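You operate a simulated robot arm through the tools that you are given. There is no shell and no other tool. Be economical: measure what you need, move in short steps, check, and stop when the job is done.

The job below is to be done with a simulated robot arm. You get a single attempt, and the scene is never put back.

Task
Fetch the yellow card and set it on the green-dot hatch.

Only the result counts: the job must be done as asked and must still hold three seconds after the hand-in. Knocking over, shifting, dropping, spilling or breaking anything else fails it.

Robot
A 7-joint arm with a two-finger parallel gripper, fixed in place. Base frame: the origin is at the foot of the arm, x ahead of it, y to its left, z up; the work surface is at about z = 0. Readings come in m, degrees, newtons and seconds.
With the tool pointing down near the work surface it reaches from about 0.24 to 0.62 m from the base axis. Its first joint turns from -66.0 to 66.0 degrees. Payload 2.6 kg.
Tool frame: the origin (TCP) lies between the finger pads and is the grasp point; the fingertips stand 0.03 m ahead of it; z points along the fingers, y is the line along which they close. Largest opening 0.094 m; finger width 0.028, thickness 0.01; the body of the gripper, 0.05 by 0.096 m, starts 0.055 m behind the TCP.
Orientation is told as [roll, pitch, yaw] about the base's x, y, z axes, in that order, counted from this pose: with the fingers straight down and closing along the base's y, the tool's x points along the base's -x, its y along +y and its z along -z.

Tools
- The arm moves only by the tool apply_moves. Its argument "moves" is a list of rows, each a list of 7 numbers: the turn, a rotation vector about the base's x, y, z in units of 90 degrees (1.0 is 90 degrees), then the shift along the base's x, y, z in units of 300 mm (1.0 is 300 mm), then the opening, from 0 (shut) to 1 (fully open). In form: [[rx, ry, rz, x, y, z, jaw], ...]. A call has 1 to 10 rows; each row is the pose to reach, as a shift and turn from the pose commanded when the call began. A call with a number of a shift or a turn outside -1 to 1 is refused whole. Rows are played at 5 a second. More than 0.05 m and 8.6 degrees between two rows, or a gripper value outside its range, and nothing of the call is played. Where a pose cannot be reached the arm comes as near as it can. A force on the tool above 40 N (or 10 N above the force at the start of the call, whichever is more), or a blocked arm, ends the call early, and 0.2 s more pass. The fingers move at their own pace (about 0.072 m/s each) and stop on an object; they squeeze with about 33 N. The grip force told is the motor's: it shows also when the fingers shut on nothing. Time passes only in rows, and 0.2 s behind the last, so rows that repeat a pose let the fingers close. It gives the time, the measured TCP pose, the force on the tool (base axes), the opening and the grip force at its end, in the units of the frame above (readings bear some noise), and new pictures: "show" is both (left out), scene, wrist or none.
- Cameras (640 x 400 px; columns grow to the right, rows downward): "scene" is fixed at [0.0424, 0.4649, 0.5385]; the picture's right is [-0.50, -0.87, 0.00], its down [-0.69, 0.40, -0.61] and it looks along [0.53, -0.30, -0.79] (base axes); focal length 311 px, centre (320, 200). "wrist" rides on the gripper at [-0.037, 0, -0.058] in the tool frame; the picture's right is [0.00, -1.00, 0.00], its down [0.97, 0.00, -0.24] and it looks along [0.24, 0.00, 0.97] (tool axes); focal length 218 px, centre (320, 200).
- locate(camera, pixels): there is no depth. For up to 12 entries [column, row, z] of the newest picture of that camera ("zoom" is the newest enlarged one), the place [x, y] in the base frame at which the ray of that pixel passes the height z, good to about 0.002 m. It takes no simulated time.
- inspect(camera, box): a new picture of the part [left, top, right, bottom] of that camera's present view, enlarged. It takes no simulated time.
- sign_off(): hands the job in; it is judged then, once.

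Work in short steps. Measure before you move; look again where a grasp or a placing could have gone wrong, and mend it. You have 60 turns and 120 pictures in all, those below and enlarged ones among them. Open the gripper and draw the arm clear of the work before you hand the job in, unless the task says otherwise; then end with one line.

The tools are called by a JSON object that holds its "name" and its "arguments". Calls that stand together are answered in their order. apply_moves: Moves the arm, as the interface text tells. Its arguments: {"type":"object","properties":{"moves":{"type":"array","items":{"type":"array","items":{"type":"number"}}},"show":{"type":"string","enum":["both","scene","wrist","none"]}},"required":["moves"]} The other tools are called the same way: locate (camera, pixels) gives the place at which the rays of pixels pass given heights; inspect (camera, box) takes an enlarged picture of a part of a camera's view; sign_off () hands the job in.

At the start:

```text
time: 0.0
tcp_pos: [0.2558, 0.2729, 0.1956]
tcp_rot: [-0.1, 0.1, 0.0]
wrist_force: [-1.0, 0.1, 0.6]
gripper_width: 0.0939
grip_force: 0.1
```

scene: 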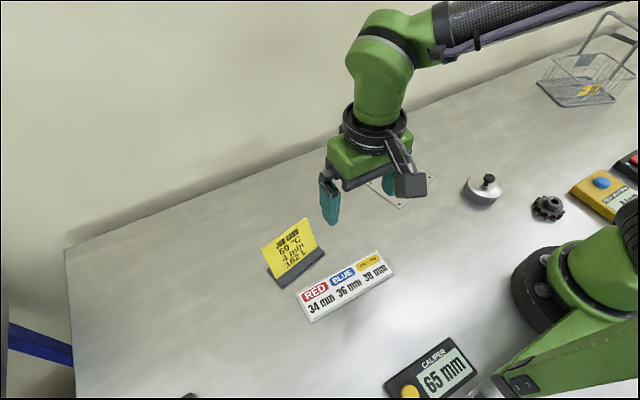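
wrist: 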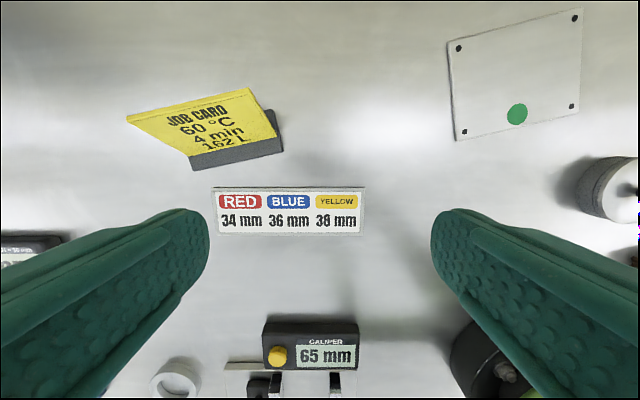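

The yellow job card stands in a dark holder at scene (290,250); the green-dot plate is at wrist (517,90). I enlarge both, as well as the basket.

{"name": "inspect", "arguments": {"camera": "scene", "box": [230, 190, 410, 330]}}

{"name": "inspect", "arguments": {"camera": "scene", "box": [520, 20, 640, 120]}}

{"name": "inspect", "arguments": {"camera": "wrist", "box": [100, 60, 340, 210]}}

{"name": "locate", "arguments": {"camera": "wrist", "pixels": [[517, 114, 0], [456, 140, 0], [579, 10, 0], [447, 42, 0], [582, 108, 0], [194, 170, 0], [283, 153, 0], [190, 156, 0.01], [278, 137, 0.01], [127, 118, 0.07], [250, 88, 0.07]]}}

{"name": "locate", "arguments": {"camera": "scene", "pixels": [[280, 289, 0], [325, 252, 0], [266, 267, 0], [275, 280, 0.01], [318, 246, 0.01], [260, 250, 0.06], [305, 218, 0.06]]}}

```text
2.86 times, centred on (320, 260) of scene
```

zoom: 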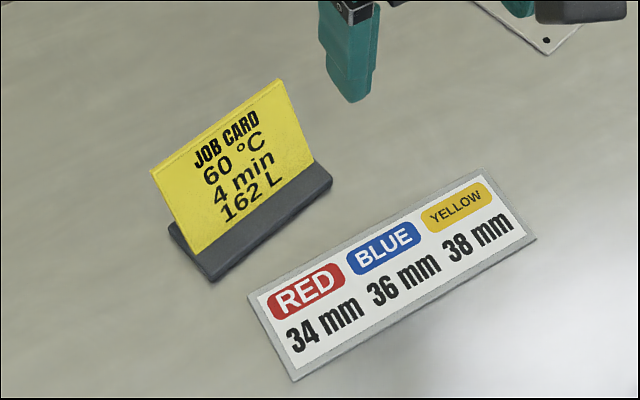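

```text
4.00 times, centred on (580, 70) of scene
```

zoom: 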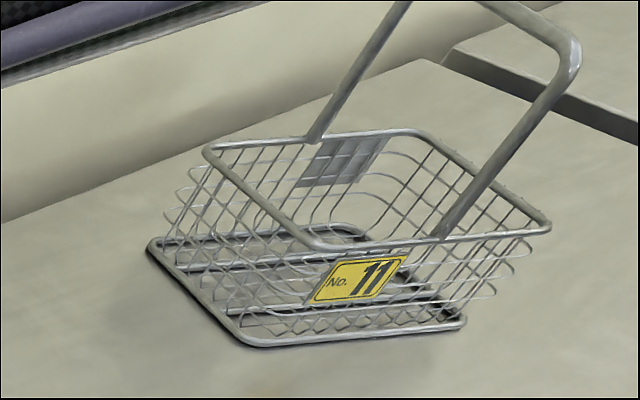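

```text
2.67 times, centred on (220, 135) of wrist
```

zoom: 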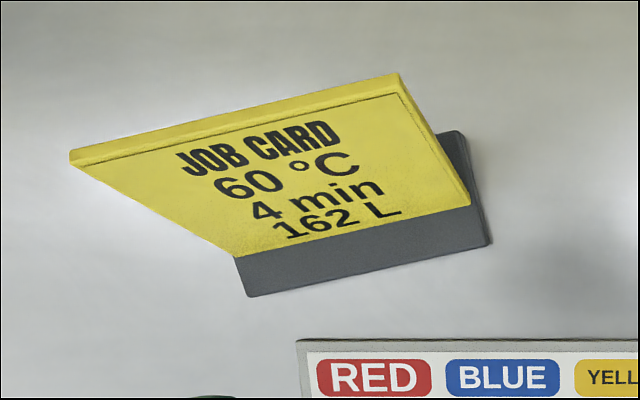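

```text
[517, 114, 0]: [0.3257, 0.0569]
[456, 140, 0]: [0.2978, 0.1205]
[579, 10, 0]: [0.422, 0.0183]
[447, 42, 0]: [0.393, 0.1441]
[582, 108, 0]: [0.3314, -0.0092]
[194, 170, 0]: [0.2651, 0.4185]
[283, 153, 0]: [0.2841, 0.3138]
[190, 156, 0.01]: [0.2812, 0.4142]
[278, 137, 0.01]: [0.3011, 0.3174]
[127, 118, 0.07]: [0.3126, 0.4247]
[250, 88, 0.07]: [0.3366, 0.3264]
```

```text
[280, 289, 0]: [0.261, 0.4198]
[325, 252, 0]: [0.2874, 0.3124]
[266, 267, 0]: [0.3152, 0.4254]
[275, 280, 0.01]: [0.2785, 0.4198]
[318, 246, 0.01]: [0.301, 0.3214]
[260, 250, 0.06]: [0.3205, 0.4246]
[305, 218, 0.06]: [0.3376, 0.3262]
```

The card stands on a dark foot about 0.108 m wide, and it's the only yellow card (the basket has just a tag). I compare both cameras to get the height and lean of the card.

{"name": "locate", "arguments": {"camera": "wrist", "pixels": [[127, 118, 0.05], [127, 118, 0.06], [127, 118, 0.08], [250, 88, 0.05], [250, 88, 0.06], [250, 88, 0.08], [190, 156, 0.015], [277, 137, 0.015], [272, 109, 0.015], [272, 109, 0.0], [284, 152, 0]]}}

{"name": "inspect", "arguments": {"camera": "scene", "box": [250, 205, 340, 295]}}

{"name": "locate", "arguments": {"camera": "scene", "pixels": [[262, 249, 0.05], [262, 249, 0.07], [262, 249, 0.08], [308, 217, 0.05], [308, 217, 0.07], [308, 217, 0.08], [318, 235, 0.015], [324, 242, 0.015], [289, 288, 0], [284, 261, 0.02]]}}

```text
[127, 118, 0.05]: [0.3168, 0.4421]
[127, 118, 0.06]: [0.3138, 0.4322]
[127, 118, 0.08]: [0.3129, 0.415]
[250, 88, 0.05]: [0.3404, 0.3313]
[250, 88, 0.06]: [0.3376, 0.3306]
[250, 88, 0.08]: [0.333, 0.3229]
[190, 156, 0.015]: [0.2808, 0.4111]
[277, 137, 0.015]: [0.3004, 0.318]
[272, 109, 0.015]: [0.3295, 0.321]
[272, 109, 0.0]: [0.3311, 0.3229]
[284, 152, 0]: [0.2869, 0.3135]
```

```text
4.44 times, centred on (295, 250) of scene
```

zoom: 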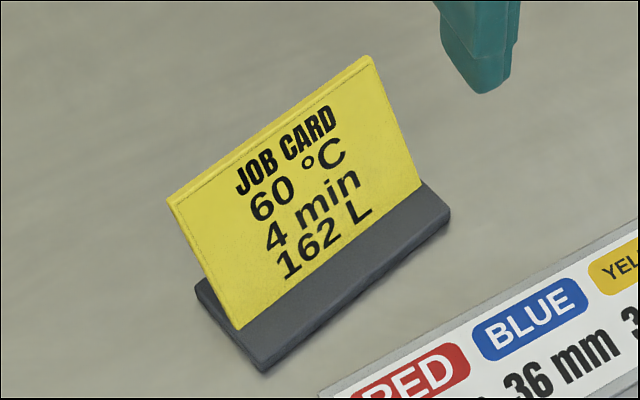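

```text
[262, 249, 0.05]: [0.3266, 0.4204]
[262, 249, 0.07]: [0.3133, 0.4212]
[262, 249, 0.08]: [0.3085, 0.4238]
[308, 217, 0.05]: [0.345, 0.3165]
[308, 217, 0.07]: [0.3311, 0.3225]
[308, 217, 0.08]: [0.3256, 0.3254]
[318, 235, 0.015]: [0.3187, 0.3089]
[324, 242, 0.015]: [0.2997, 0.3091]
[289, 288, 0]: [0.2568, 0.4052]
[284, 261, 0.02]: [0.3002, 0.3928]
```

Both views agree: the card's top edge is at z≈0.07 from (0.313,0.422) to (0.335,0.325), and its bottom front from (0.280,0.415) to (0.301,0.319). So it leans back about 30° along n=(0.976,0.216). I yaw the tool about 102.5° so that it closes along n, rising a little.

{"name": "apply_moves", "arguments": {"moves": [[0, 0, 0.0813, 0, 0, 0.03, 1], [0, 0, 0.1627, 0, 0, 0.06, 1], [0, 0, 0.244, 0, 0, 0.09, 1], [0, 0, 0.3254, 0, 0, 0.12, 1], [0, 0, 0.4067, 0, 0, 0.15, 1], [0, 0, 0.4881, 0, 0, 0.18, 1], [0, 0, 0.5694, 0, 0, 0.2, 1]], "show": "none"}}

{"name": "apply_moves", "arguments": {"moves": [[0, 0, 0.0813, 0, 0, 0, 1], [0, 0, 0.1627, 0, 0, 0, 1], [0, 0, 0.244, 0, 0, 0, 1], [0, 0, 0.3254, 0, 0, 0, 1], [0, 0, 0.4067, 0, 0, 0, 1], [0, 0, 0.4881, 0, 0, 0, 1], [0, 0, 0.5694, 0, 0, 0, 1]]}}

```text
time: 1.6
tcp_pos: [0.2549, 0.2728, 0.2541]
tcp_rot: [-0.1, 0.0, 51.4]
wrist_force: [0.4, 0.2, -0.2]
gripper_width: 0.0942
grip_force: 0.1
```

```text
time: 3.2
tcp_pos: [0.255, 0.273, 0.2542]
tcp_rot: [0.0, 0.0, 102.7]
wrist_force: [0.4, 0.1, 0.2]
gripper_width: 0.094
grip_force: 0.1
```

scene: 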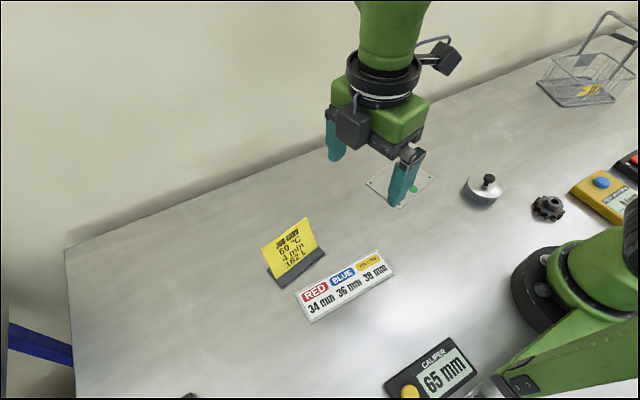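
wrist: 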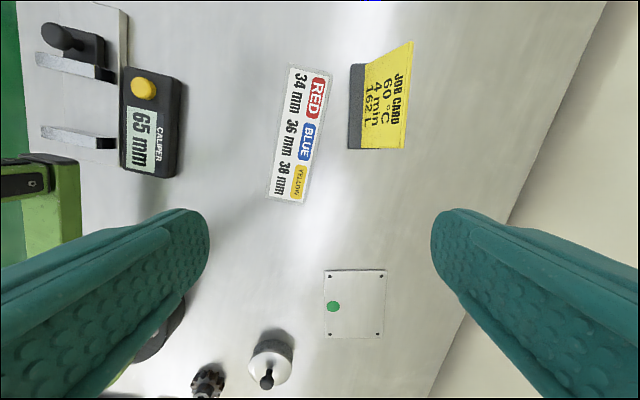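

The hatch looks flat. I re-measure the card's corners from this new wrist view, as well as the hatch corners.

{"name": "inspect", "arguments": {"camera": "wrist", "box": [330, 30, 426, 160]}}

{"name": "locate", "arguments": {"camera": "wrist", "pixels": [[413, 41, 0.07], [405, 149, 0.07], [348, 149, 0], [350, 65, 0], [325, 270, 0], [386, 270, 0], [386, 338, 0], [325, 338, 0], [333, 306, 0]]}}

{"name": "locate", "arguments": {"camera": "scene", "pixels": [[260.8, 250, 0.07], [306.7, 217.6, 0.07], [276.5, 279.3, 0.012], [318, 247, 0.012], [283, 288.5, 0], [324.3, 252.7, 0]]}}

```text
3.08 times, centred on (378, 95) of wrist
```

zoom: 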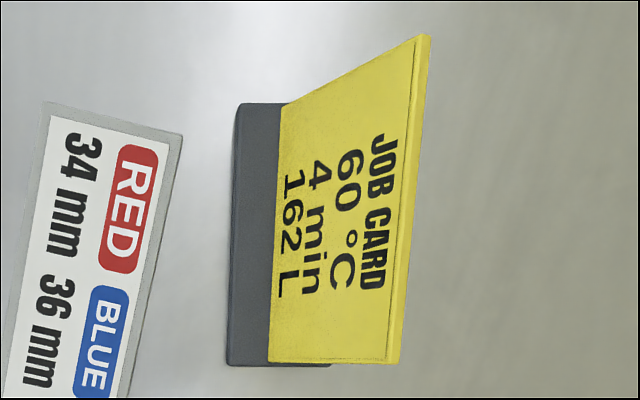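

```text
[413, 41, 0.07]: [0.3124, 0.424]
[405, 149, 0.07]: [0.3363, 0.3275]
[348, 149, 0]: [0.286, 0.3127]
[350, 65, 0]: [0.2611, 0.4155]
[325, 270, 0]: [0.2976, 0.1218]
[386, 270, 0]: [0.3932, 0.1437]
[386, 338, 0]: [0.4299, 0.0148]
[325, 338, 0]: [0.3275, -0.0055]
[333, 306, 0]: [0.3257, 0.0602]
```

```text
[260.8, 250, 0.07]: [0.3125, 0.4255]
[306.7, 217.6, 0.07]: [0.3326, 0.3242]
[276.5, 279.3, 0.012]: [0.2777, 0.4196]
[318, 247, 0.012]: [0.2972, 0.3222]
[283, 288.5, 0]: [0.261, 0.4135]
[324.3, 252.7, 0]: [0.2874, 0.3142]
```

Measurements agree; the grasp point is about (0.314,0.3735,0.053) with the tool tilted 30° along the card. I tilt and move to a standoff beyond and above the card, at about (0.358,0.383,0.17), partly closing the jaws.

{"name": "apply_moves", "arguments": {"moves": [[-0.0144, 0.065, 0, 0.069, 0.073, -0.056, 0.8], [-0.0288, 0.13, 0, 0.137, 0.147, -0.112, 0.6], [-0.0432, 0.195, 0, 0.206, 0.22, -0.168, 0.5], [-0.0576, 0.26, 0, 0.274, 0.293, -0.224, 0.5], [-0.072, 0.3253, 0, 0.343, 0.367, -0.28, 0.5], [-0.072, 0.3253, 0, 0.343, 0.367, -0.28, 0.5]]}}

```text
time: 4.6
tcp_pos: [0.3576, 0.3821, 0.1712]
tcp_rot: [29.8, -0.1, 102.6]
wrist_force: [0.1, -1.0, -0.3]
gripper_width: 0.047
grip_force: 0.1
```

scene: 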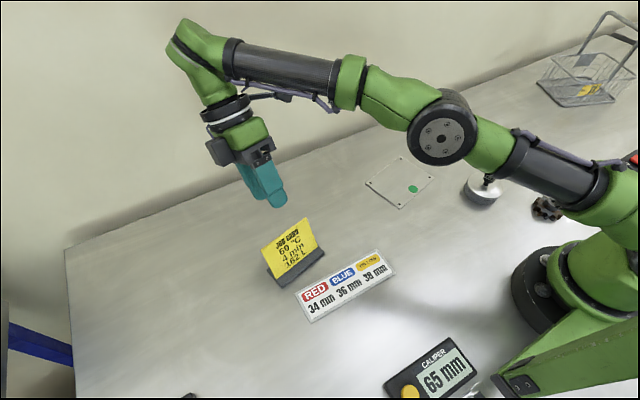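
wrist: 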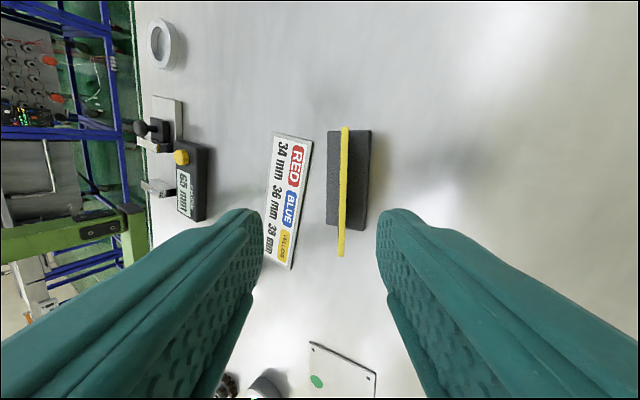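

The card now appears edge-on, which confirms the tilt. I drop to the approach line, go part way in, and check centring.

{"name": "apply_moves", "arguments": {"moves": [[0, 0, 0, 0, 0, -0.13, 0.5], [0, 0, 0, -0.033, -0.007, -0.188, 0.5], [0, 0, 0, -0.065, -0.0144, -0.245, 0.5], [0, 0, 0, -0.065, -0.0144, -0.245, 0.5]]}}

```text
time: 5.6
tcp_pos: [0.3389, 0.3783, 0.0976]
tcp_rot: [30.0, 0.0, 102.5]
wrist_force: [-0.6, 1.2, -0.8]
gripper_width: 0.0471
grip_force: 0.0
```

scene: 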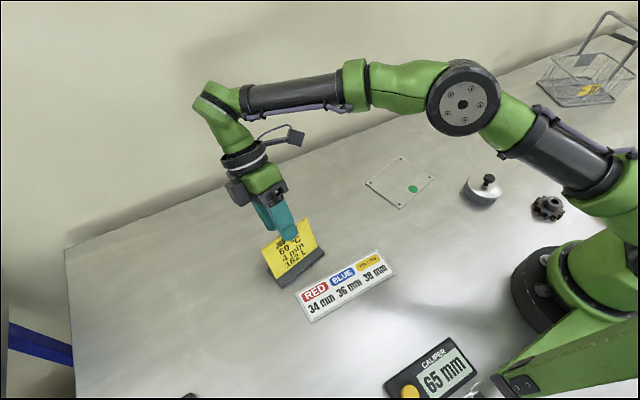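
wrist: 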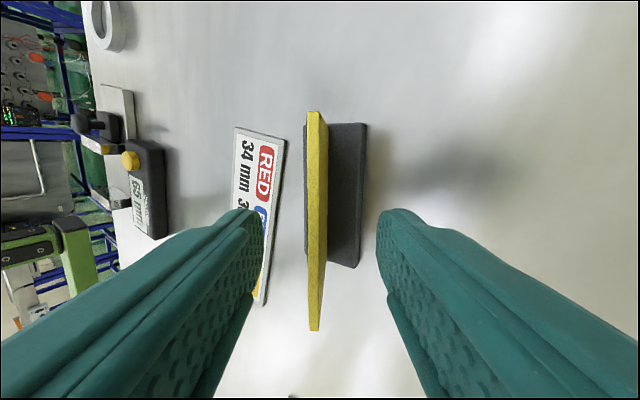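

Card is well between the fingers (col ~316 vs centre 320). I zoom to judge the top edge and the residual tilt.

{"name": "inspect", "arguments": {"camera": "wrist", "box": [240, 100, 400, 350]}}

```text
1.60 times, centred on (320, 225) of wrist
```

zoom: 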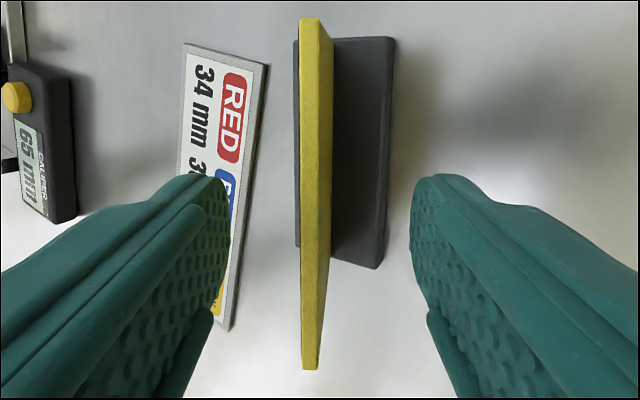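

The top edge sits at cols 309–320 while the back face's foot line is near col 327, so the card leans about 4° less than my tilt. I take 4° off and advance the rest of the way to the grasp point.

{"name": "apply_moves", "arguments": {"moves": [[0.0096, -0.0434, 0, 0, 0, 0, 0.4], [0.0096, -0.0434, 0, -0.042, -0.009, -0.073, 0.4], [0.0096, -0.0434, 0, -0.083, -0.018, -0.145, 0.4], [0.0096, -0.0434, 0, -0.083, -0.018, -0.145, 0.4]]}}

```text
time: 6.6
tcp_pos: [0.3136, 0.374, 0.0538]
tcp_rot: [25.9, -0.1, 102.6]
wrist_force: [0.7, -0.4, 0.1]
gripper_width: 0.0377
grip_force: 0.1
```

scene: 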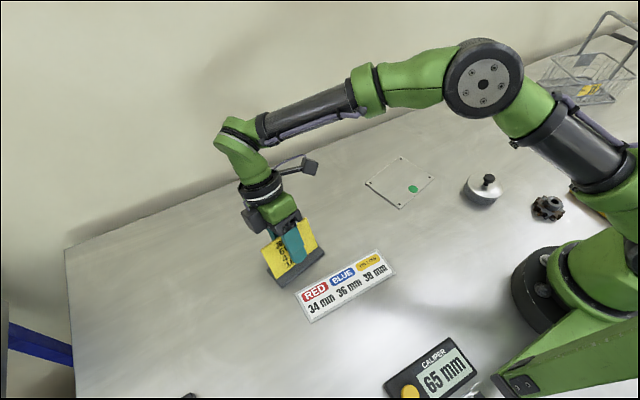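
wrist: 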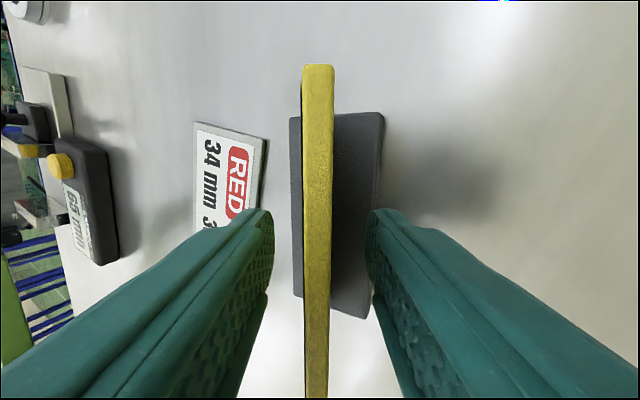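

Card is edge-on, straight and centred (cols 303–334). I close the jaws.

{"name": "apply_moves", "arguments": {"moves": [[0, 0, 0, 0, 0, 0, 0.2], [0, 0, 0, 0, 0, 0, 0], [0, 0, 0, 0, 0, 0, 0], [0, 0, 0, 0, 0, 0, 0], [0, 0, 0, 0, 0, 0, 0]]}}

```text
time: 7.8
tcp_pos: [0.3159, 0.3727, 0.0548]
tcp_rot: [26.0, 0.1, 102.4]
wrist_force: [0.6, -0.9, 0.8]
gripper_width: 0.0083
grip_force: 32.5
```

scene: 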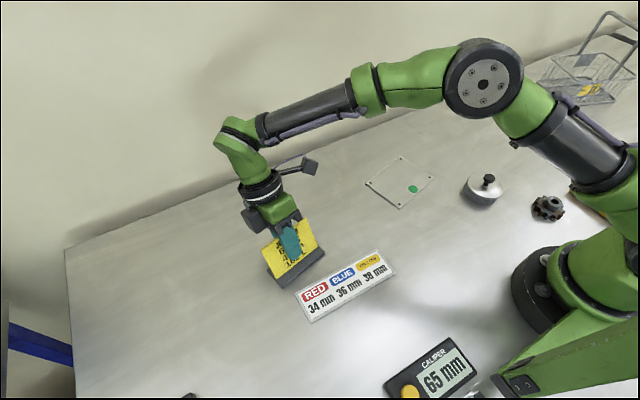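
wrist: 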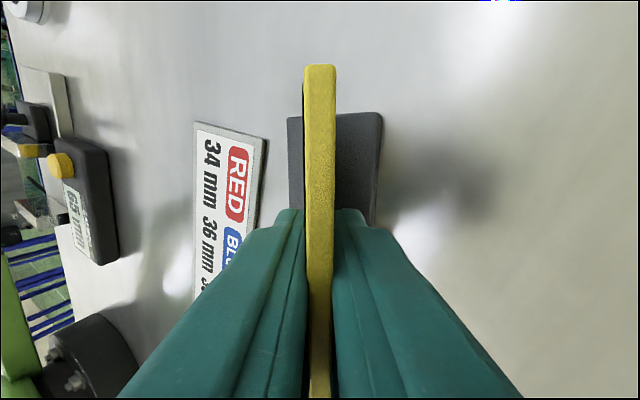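

The jaws hold the card (8.3 mm, 32.5 N). I lift 60 mm straight up and check that the foot comes along.

{"name": "apply_moves", "arguments": {"moves": [[0, 0, 0, 0, 0, 0.05, 0], [0, 0, 0, 0, 0, 0.1, 0], [0, 0, 0, 0, 0, 0.2, 0], [0, 0, 0, 0, 0, 0.2, 0]]}}

```text
time: 8.8
tcp_pos: [0.3141, 0.3727, 0.1135]
tcp_rot: [26.0, -0.1, 102.7]
wrist_force: [-0.3, 0.2, -0.3]
gripper_width: 0.0042
grip_force: 32.8
```

scene: 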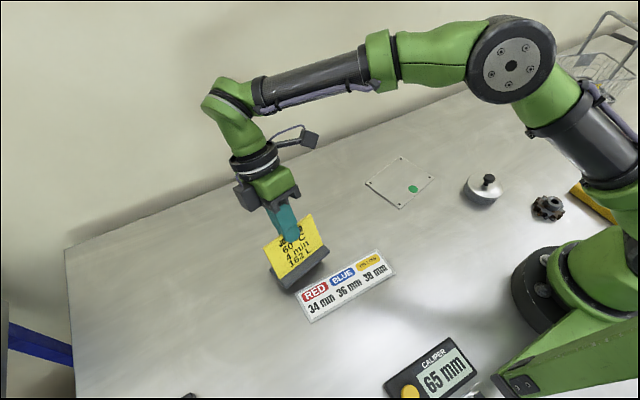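
wrist: 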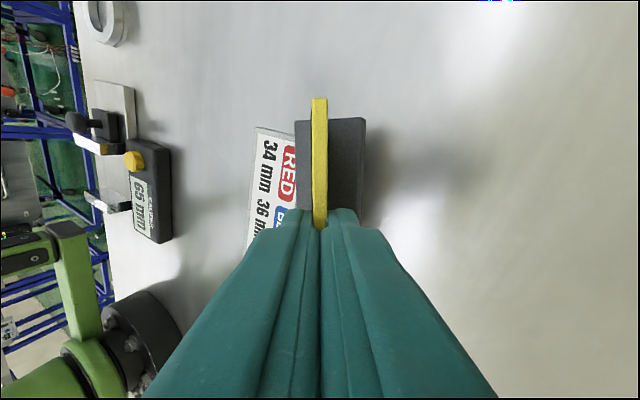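

The width fell to 4.2 mm and the card's top edge is now further from the camera (row 64→98, thinner), so it slipped. I look closely at whether it's lifted.

{"name": "inspect", "arguments": {"camera": "scene", "box": [230, 180, 350, 300]}}

{"name": "inspect", "arguments": {"camera": "wrist", "box": [240, 80, 400, 260]}}

```text
3.33 times, centred on (290, 240) of scene
```

zoom: 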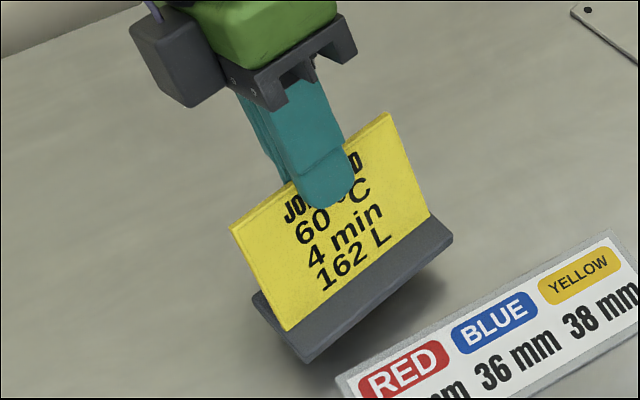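

```text
2.22 times, centred on (320, 170) of wrist
```

zoom: 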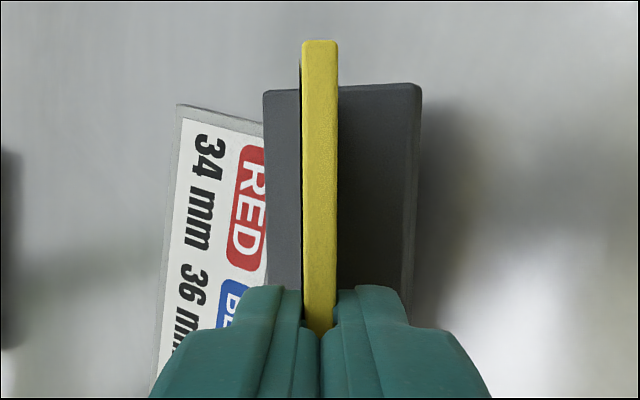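

The foot is off the table but the card slid down to the fingertips. I'll hold still briefly to see if it keeps sliding.

{"name": "apply_moves", "arguments": {"moves": [[0, 0, 0, 0, 0, 0, 0], [0, 0, 0, 0, 0, 0, 0]], "show": "wrist"}}

{"name": "inspect", "arguments": {"camera": "wrist", "box": [240, 80, 400, 260]}}

{"name": "inspect", "arguments": {"camera": "scene", "box": [230, 180, 350, 300]}}

```text
time: 9.4
tcp_pos: [0.3138, 0.3734, 0.1136]
tcp_rot: [26.1, 0.0, 102.6]
wrist_force: [0.5, 0.2, 0.0]
gripper_width: 0.0041
grip_force: 32.8
```

wrist: 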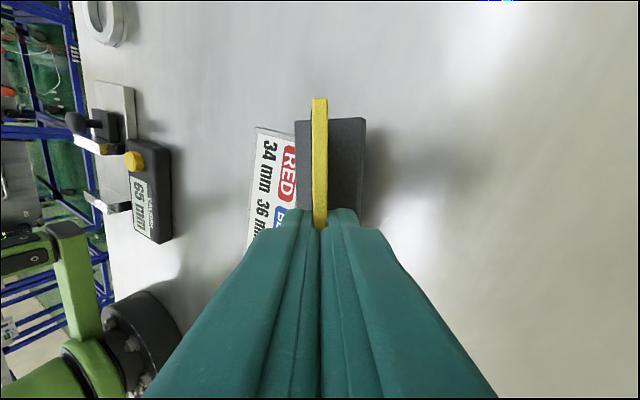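

```text
2.22 times, centred on (320, 170) of wrist
```

zoom: 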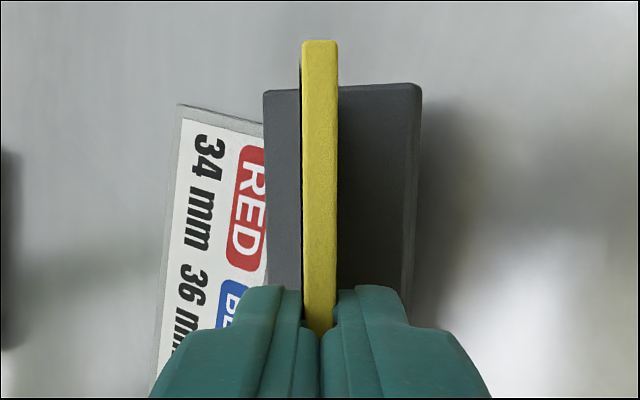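

```text
3.33 times, centred on (290, 240) of scene
```

zoom: 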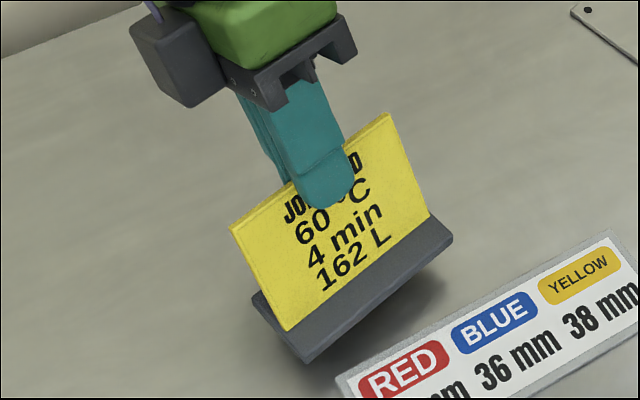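

The hold is stable with a flat grip (4.1 mm) and about 25 mm of overlap, the foot about 35 mm up. I carry it slowly toward the hatch, whose centre is (0.3615,0.0686), halfway first.

{"name": "apply_moves", "arguments": {"moves": [[0, 0, 0, 0.006, -0.025, 0, 0], [0, 0, 0, 0.0186, -0.075, 0, 0], [0, 0, 0, 0.031, -0.125, 0, 0], [0, 0, 0, 0.0434, -0.175, 0, 0], [0, 0, 0, 0.0558, -0.225, 0, 0], [0, 0, 0, 0.0682, -0.275, 0, 0], [0, 0, 0, 0.0806, -0.325, 0, 0], [0, 0, 0, 0.093, -0.375, 0, 0], [0, 0, 0, 0.1054, -0.425, 0, 0], [0, 0, 0, 0.1116, -0.45, 0, 0]]}}

```text
time: 11.6
tcp_pos: [0.3471, 0.2384, 0.1133]
tcp_rot: [26.0, -0.1, 102.6]
wrist_force: [0.6, 0.4, -1.8]
gripper_width: 0.0039
grip_force: 33.2
```

scene: 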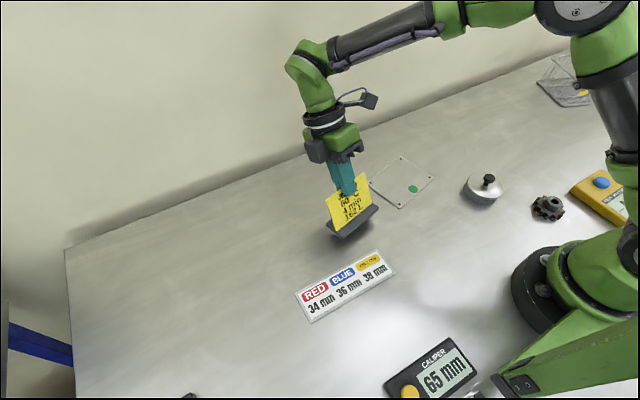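
wrist: 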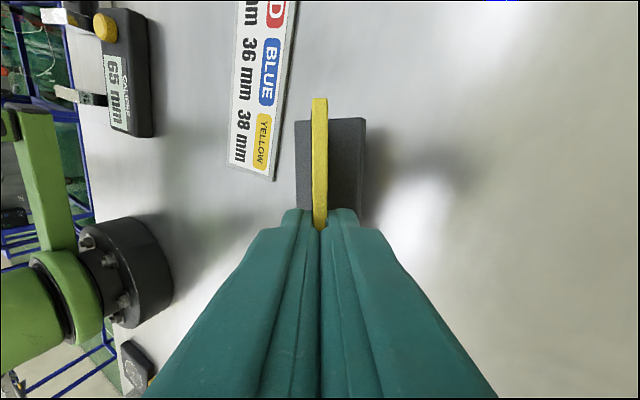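

No further slip (4 mm, same wrist picture). I go on slowly to above the hatch.

{"name": "apply_moves", "arguments": {"moves": [[0, 0, 0, 0.007, -0.03, 0, 0], [0, 0, 0, 0.021, -0.085, 0, 0], [0, 0, 0, 0.036, -0.145, 0, 0], [0, 0, 0, 0.051, -0.205, 0, 0], [0, 0, 0, 0.066, -0.265, 0, 0], [0, 0, 0, 0.081, -0.325, 0, 0], [0, 0, 0, 0.096, -0.385, 0, 0], [0, 0, 0, 0.111, -0.445, 0, 0], [0, 0, 0, 0.126, -0.505, 0, 0], [0, 0, 0, 0.137, -0.545, 0, 0]]}}

{"name": "inspect", "arguments": {"camera": "scene", "box": [340, 130, 500, 250]}}

{"name": "inspect", "arguments": {"camera": "wrist", "box": [200, 60, 440, 260]}}

```text
time: 13.8
tcp_pos: [0.3884, 0.075, 0.1144]
tcp_rot: [26.0, -0.1, 102.6]
wrist_force: [0.1, -0.3, -1.3]
gripper_width: 0.0041
grip_force: 33.1
```

scene: 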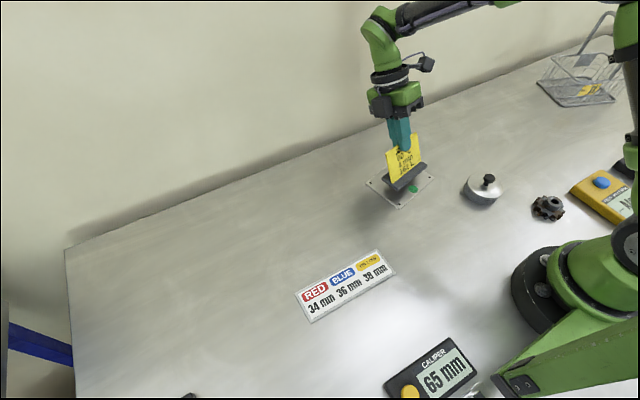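
wrist: 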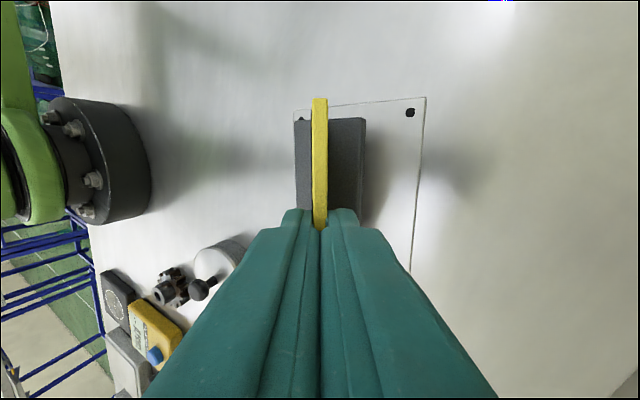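

```text
3.33 times, centred on (420, 190) of scene
```

zoom: 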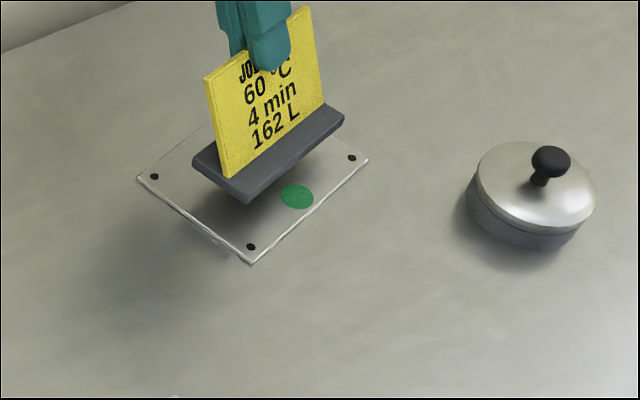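

```text
2.00 times, centred on (320, 160) of wrist
```

zoom: 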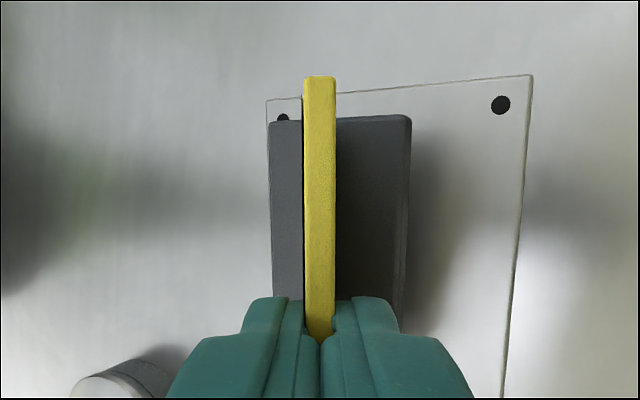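

The foot hangs over the hatch with no drift. I locate the foot's corners at a plausible height (0.03–0.04) and the hatch corners to compare.

{"name": "locate", "arguments": {"camera": "scene", "pixels": [[398.1, 190.5, 0.03], [398.1, 190.5, 0.04], [427, 166.5, 0.03], [427, 166.5, 0.04], [382.5, 179.5, 0.03], [382.5, 179.5, 0.04], [399.3, 209, 0], [365.5, 183, 0], [434.5, 178, 0]]}}

{"name": "locate", "arguments": {"camera": "wrist", "pixels": [[295, 120, 0.03], [295, 120, 0.04], [365, 118, 0.03], [365, 118, 0.04], [365, 118, 0.05], [295, 120, 0.05], [426, 97, 0], [293, 110, 0]]}}

```text
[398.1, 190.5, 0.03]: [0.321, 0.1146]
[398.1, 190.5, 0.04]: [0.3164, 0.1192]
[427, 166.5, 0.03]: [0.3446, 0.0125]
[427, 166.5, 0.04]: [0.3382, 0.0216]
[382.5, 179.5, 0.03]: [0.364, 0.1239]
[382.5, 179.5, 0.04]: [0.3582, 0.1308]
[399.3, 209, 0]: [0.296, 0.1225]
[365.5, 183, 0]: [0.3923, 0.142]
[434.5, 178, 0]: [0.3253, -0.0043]
```

```text
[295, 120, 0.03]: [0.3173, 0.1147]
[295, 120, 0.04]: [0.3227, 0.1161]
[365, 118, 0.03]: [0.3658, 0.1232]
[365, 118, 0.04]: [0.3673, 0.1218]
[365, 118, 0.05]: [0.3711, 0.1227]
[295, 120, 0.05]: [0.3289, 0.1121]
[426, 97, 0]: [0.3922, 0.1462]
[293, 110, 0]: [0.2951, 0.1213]
```

Foot bottom is at z≈0.033 with its centre at (0.3525,0.0705); I shift +9 mm in x and −2 mm in y, then lower about 24 mm.

{"name": "apply_moves", "arguments": {"moves": [[0, 0, 0, 0.015, -0.003, -0.005, 0], [0, 0, 0, 0.03, -0.007, -0.02, 0], [0, 0, 0, 0.03, -0.007, -0.04, 0], [0, 0, 0, 0.03, -0.007, -0.06, 0], [0, 0, 0, 0.03, -0.007, -0.075, 0], [0, 0, 0, 0.03, -0.007, -0.08, 0], [0, 0, 0, 0.03, -0.007, -0.08, 0]], "show": "scene"}}

{"name": "inspect", "arguments": {"camera": "scene", "box": [350, 140, 450, 220]}}

```text
time: 15.4
tcp_pos: [0.3971, 0.0733, 0.0901]
tcp_rot: [25.9, 0.0, 102.5]
wrist_force: [-0.2, -0.1, -1.4]
gripper_width: 0.0039
grip_force: 33.1
```

scene: 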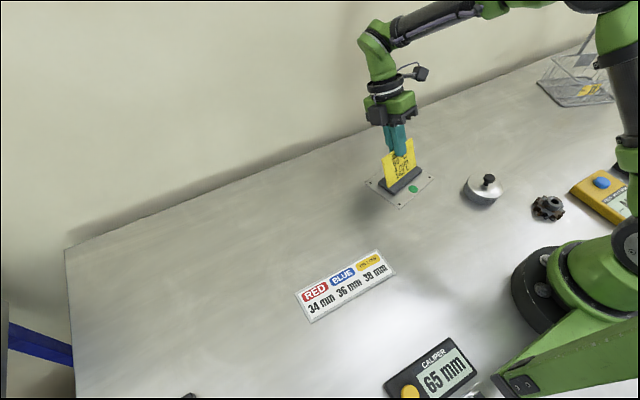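

```text
5.00 times, centred on (400, 180) of scene
```

zoom: 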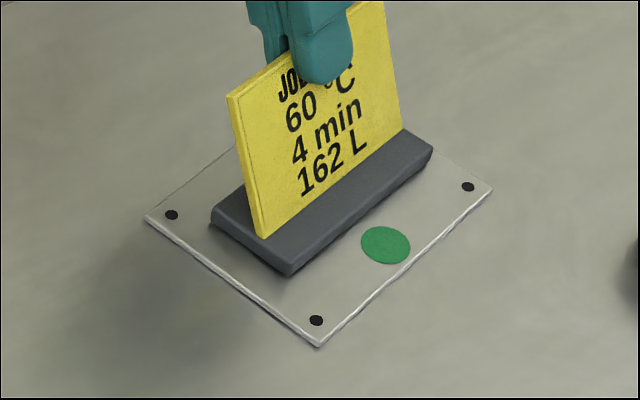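

Still a few mm clear (force unchanged). I lower in 2 mm steps while watching the force.

{"name": "apply_moves", "arguments": {"moves": [[0, 0, 0, 0, 0, -0.006, 0], [0, 0, 0, 0, 0, -0.012, 0], [0, 0, 0, 0, 0, -0.017, 0], [0, 0, 0, 0, 0, -0.017, 0]], "show": "none"}}

{"name": "inspect", "arguments": {"camera": "scene", "box": [350, 140, 450, 220]}}

```text
time: 16.4
tcp_pos: [0.3977, 0.0728, 0.0856]
tcp_rot: [26.0, 0.0, 102.4]
wrist_force: [-5.7, -2.5, 33.4]
gripper_width: 0.0043
grip_force: 32.8
```

```text
5.00 times, centred on (400, 180) of scene
```

zoom: 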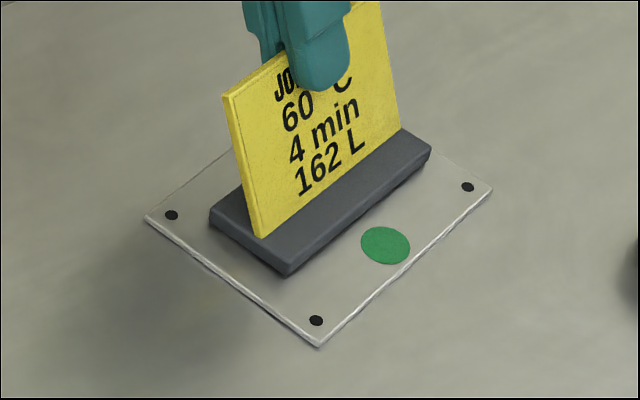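

Contact shows (33 N up), so the foot is on the hatch. I ease 1 mm up to relieve the force, then open the jaws.

{"name": "apply_moves", "arguments": {"moves": [[0, 0, 0, 0, 0, 0.004, 0], [0, 0, 0, 0, 0, 0.004, 0.08], [0, 0, 0, 0, 0, 0.004, 0.16], [0, 0, 0, 0, 0, 0.004, 0.25], [0, 0, 0, 0, 0, 0.004, 0.3], [0, 0, 0, 0, 0, 0.004, 0.3]]}}

{"name": "inspect", "arguments": {"camera": "scene", "box": [350, 140, 450, 220]}}

```text
time: 17.8
tcp_pos: [0.3972, 0.0725, 0.0861]
tcp_rot: [26.0, 0.0, 102.6]
wrist_force: [-0.4, -0.3, 0.2]
gripper_width: 0.028
grip_force: 0.0
```

scene: 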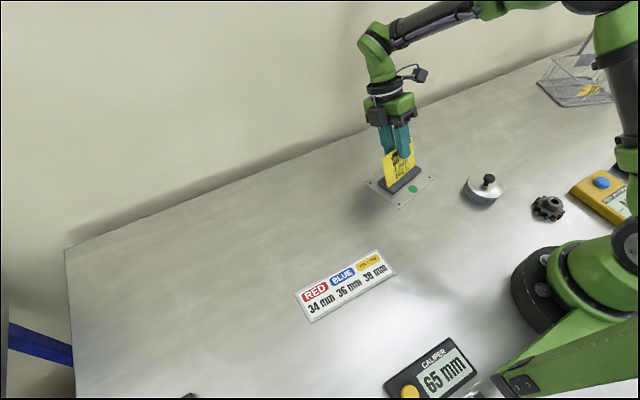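
wrist: 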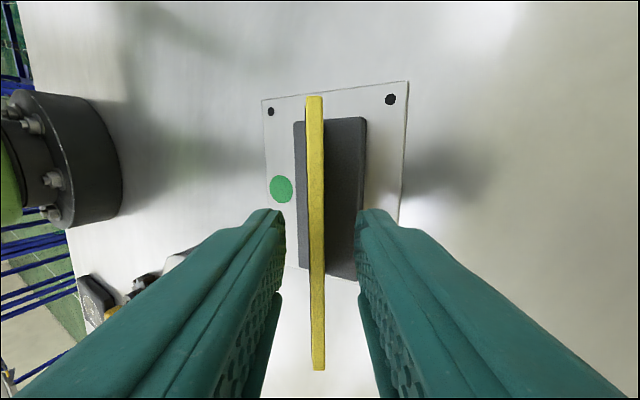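

```text
5.00 times, centred on (400, 180) of scene
```

zoom: 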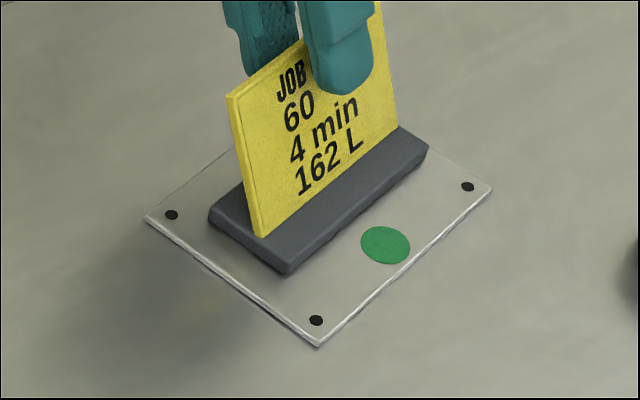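

The card stands free and level on the hatch with fingers clear on both sides. I retreat along the tool axis by 0.12 m.

{"name": "apply_moves", "arguments": {"moves": [[0, 0, 0, 0.0143, 0.0032, 0.03, 0.3], [0, 0, 0, 0.043, 0.0095, 0.09, 0.3], [0, 0, 0, 0.086, 0.019, 0.18, 0.3], [0, 0, 0, 0.129, 0.0285, 0.27, 0.3], [0, 0, 0, 0.172, 0.038, 0.36, 0.4], [0, 0, 0, 0.172, 0.038, 0.46, 0.5], [0, 0, 0, 0.172, 0.038, 0.46, 0.5]]}}

{"name": "inspect", "arguments": {"camera": "scene", "box": [350, 140, 450, 220]}}

```text
time: 19.4
tcp_pos: [0.448, 0.0853, 0.2225]
tcp_rot: [26.1, 0.0, 102.5]
wrist_force: [0.0, -0.2, 0.1]
gripper_width: 0.0471
grip_force: 0.1
```

scene: 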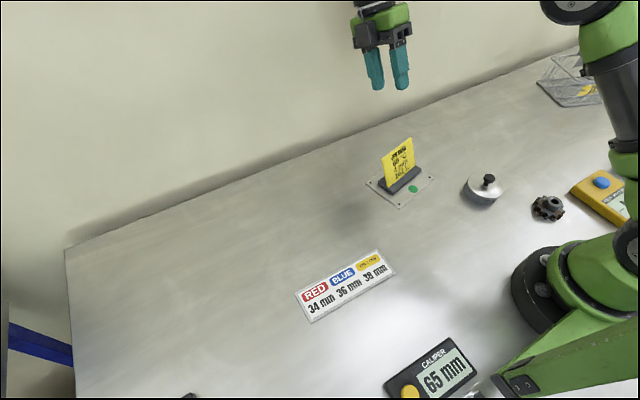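
wrist: 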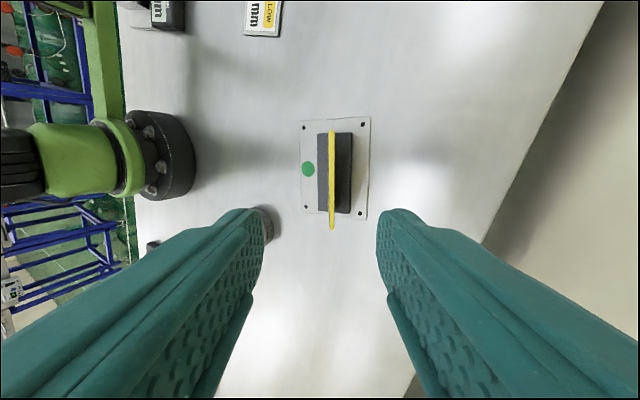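

```text
5.00 times, centred on (400, 180) of scene
```

zoom: 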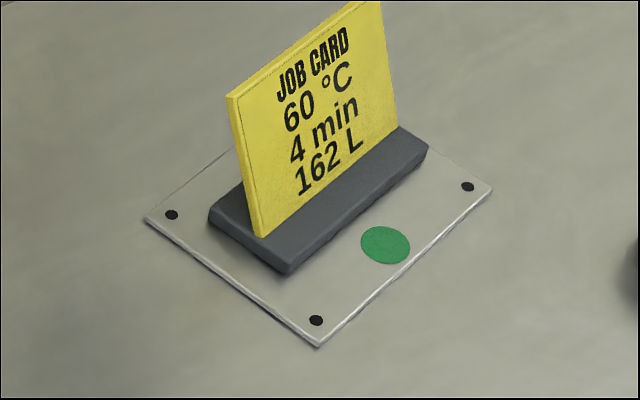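

The card stands upright with its whole foot on the hatch, the arm is clear, and the rest of the scene looks unchanged. I hand in.

{"name": "sign_off", "arguments": {}}

```text
The job is handed in.
```

The yellow card is standing upright on the green-dot hatch with its foot fully on the plate; the gripper is open and the arm is clear.
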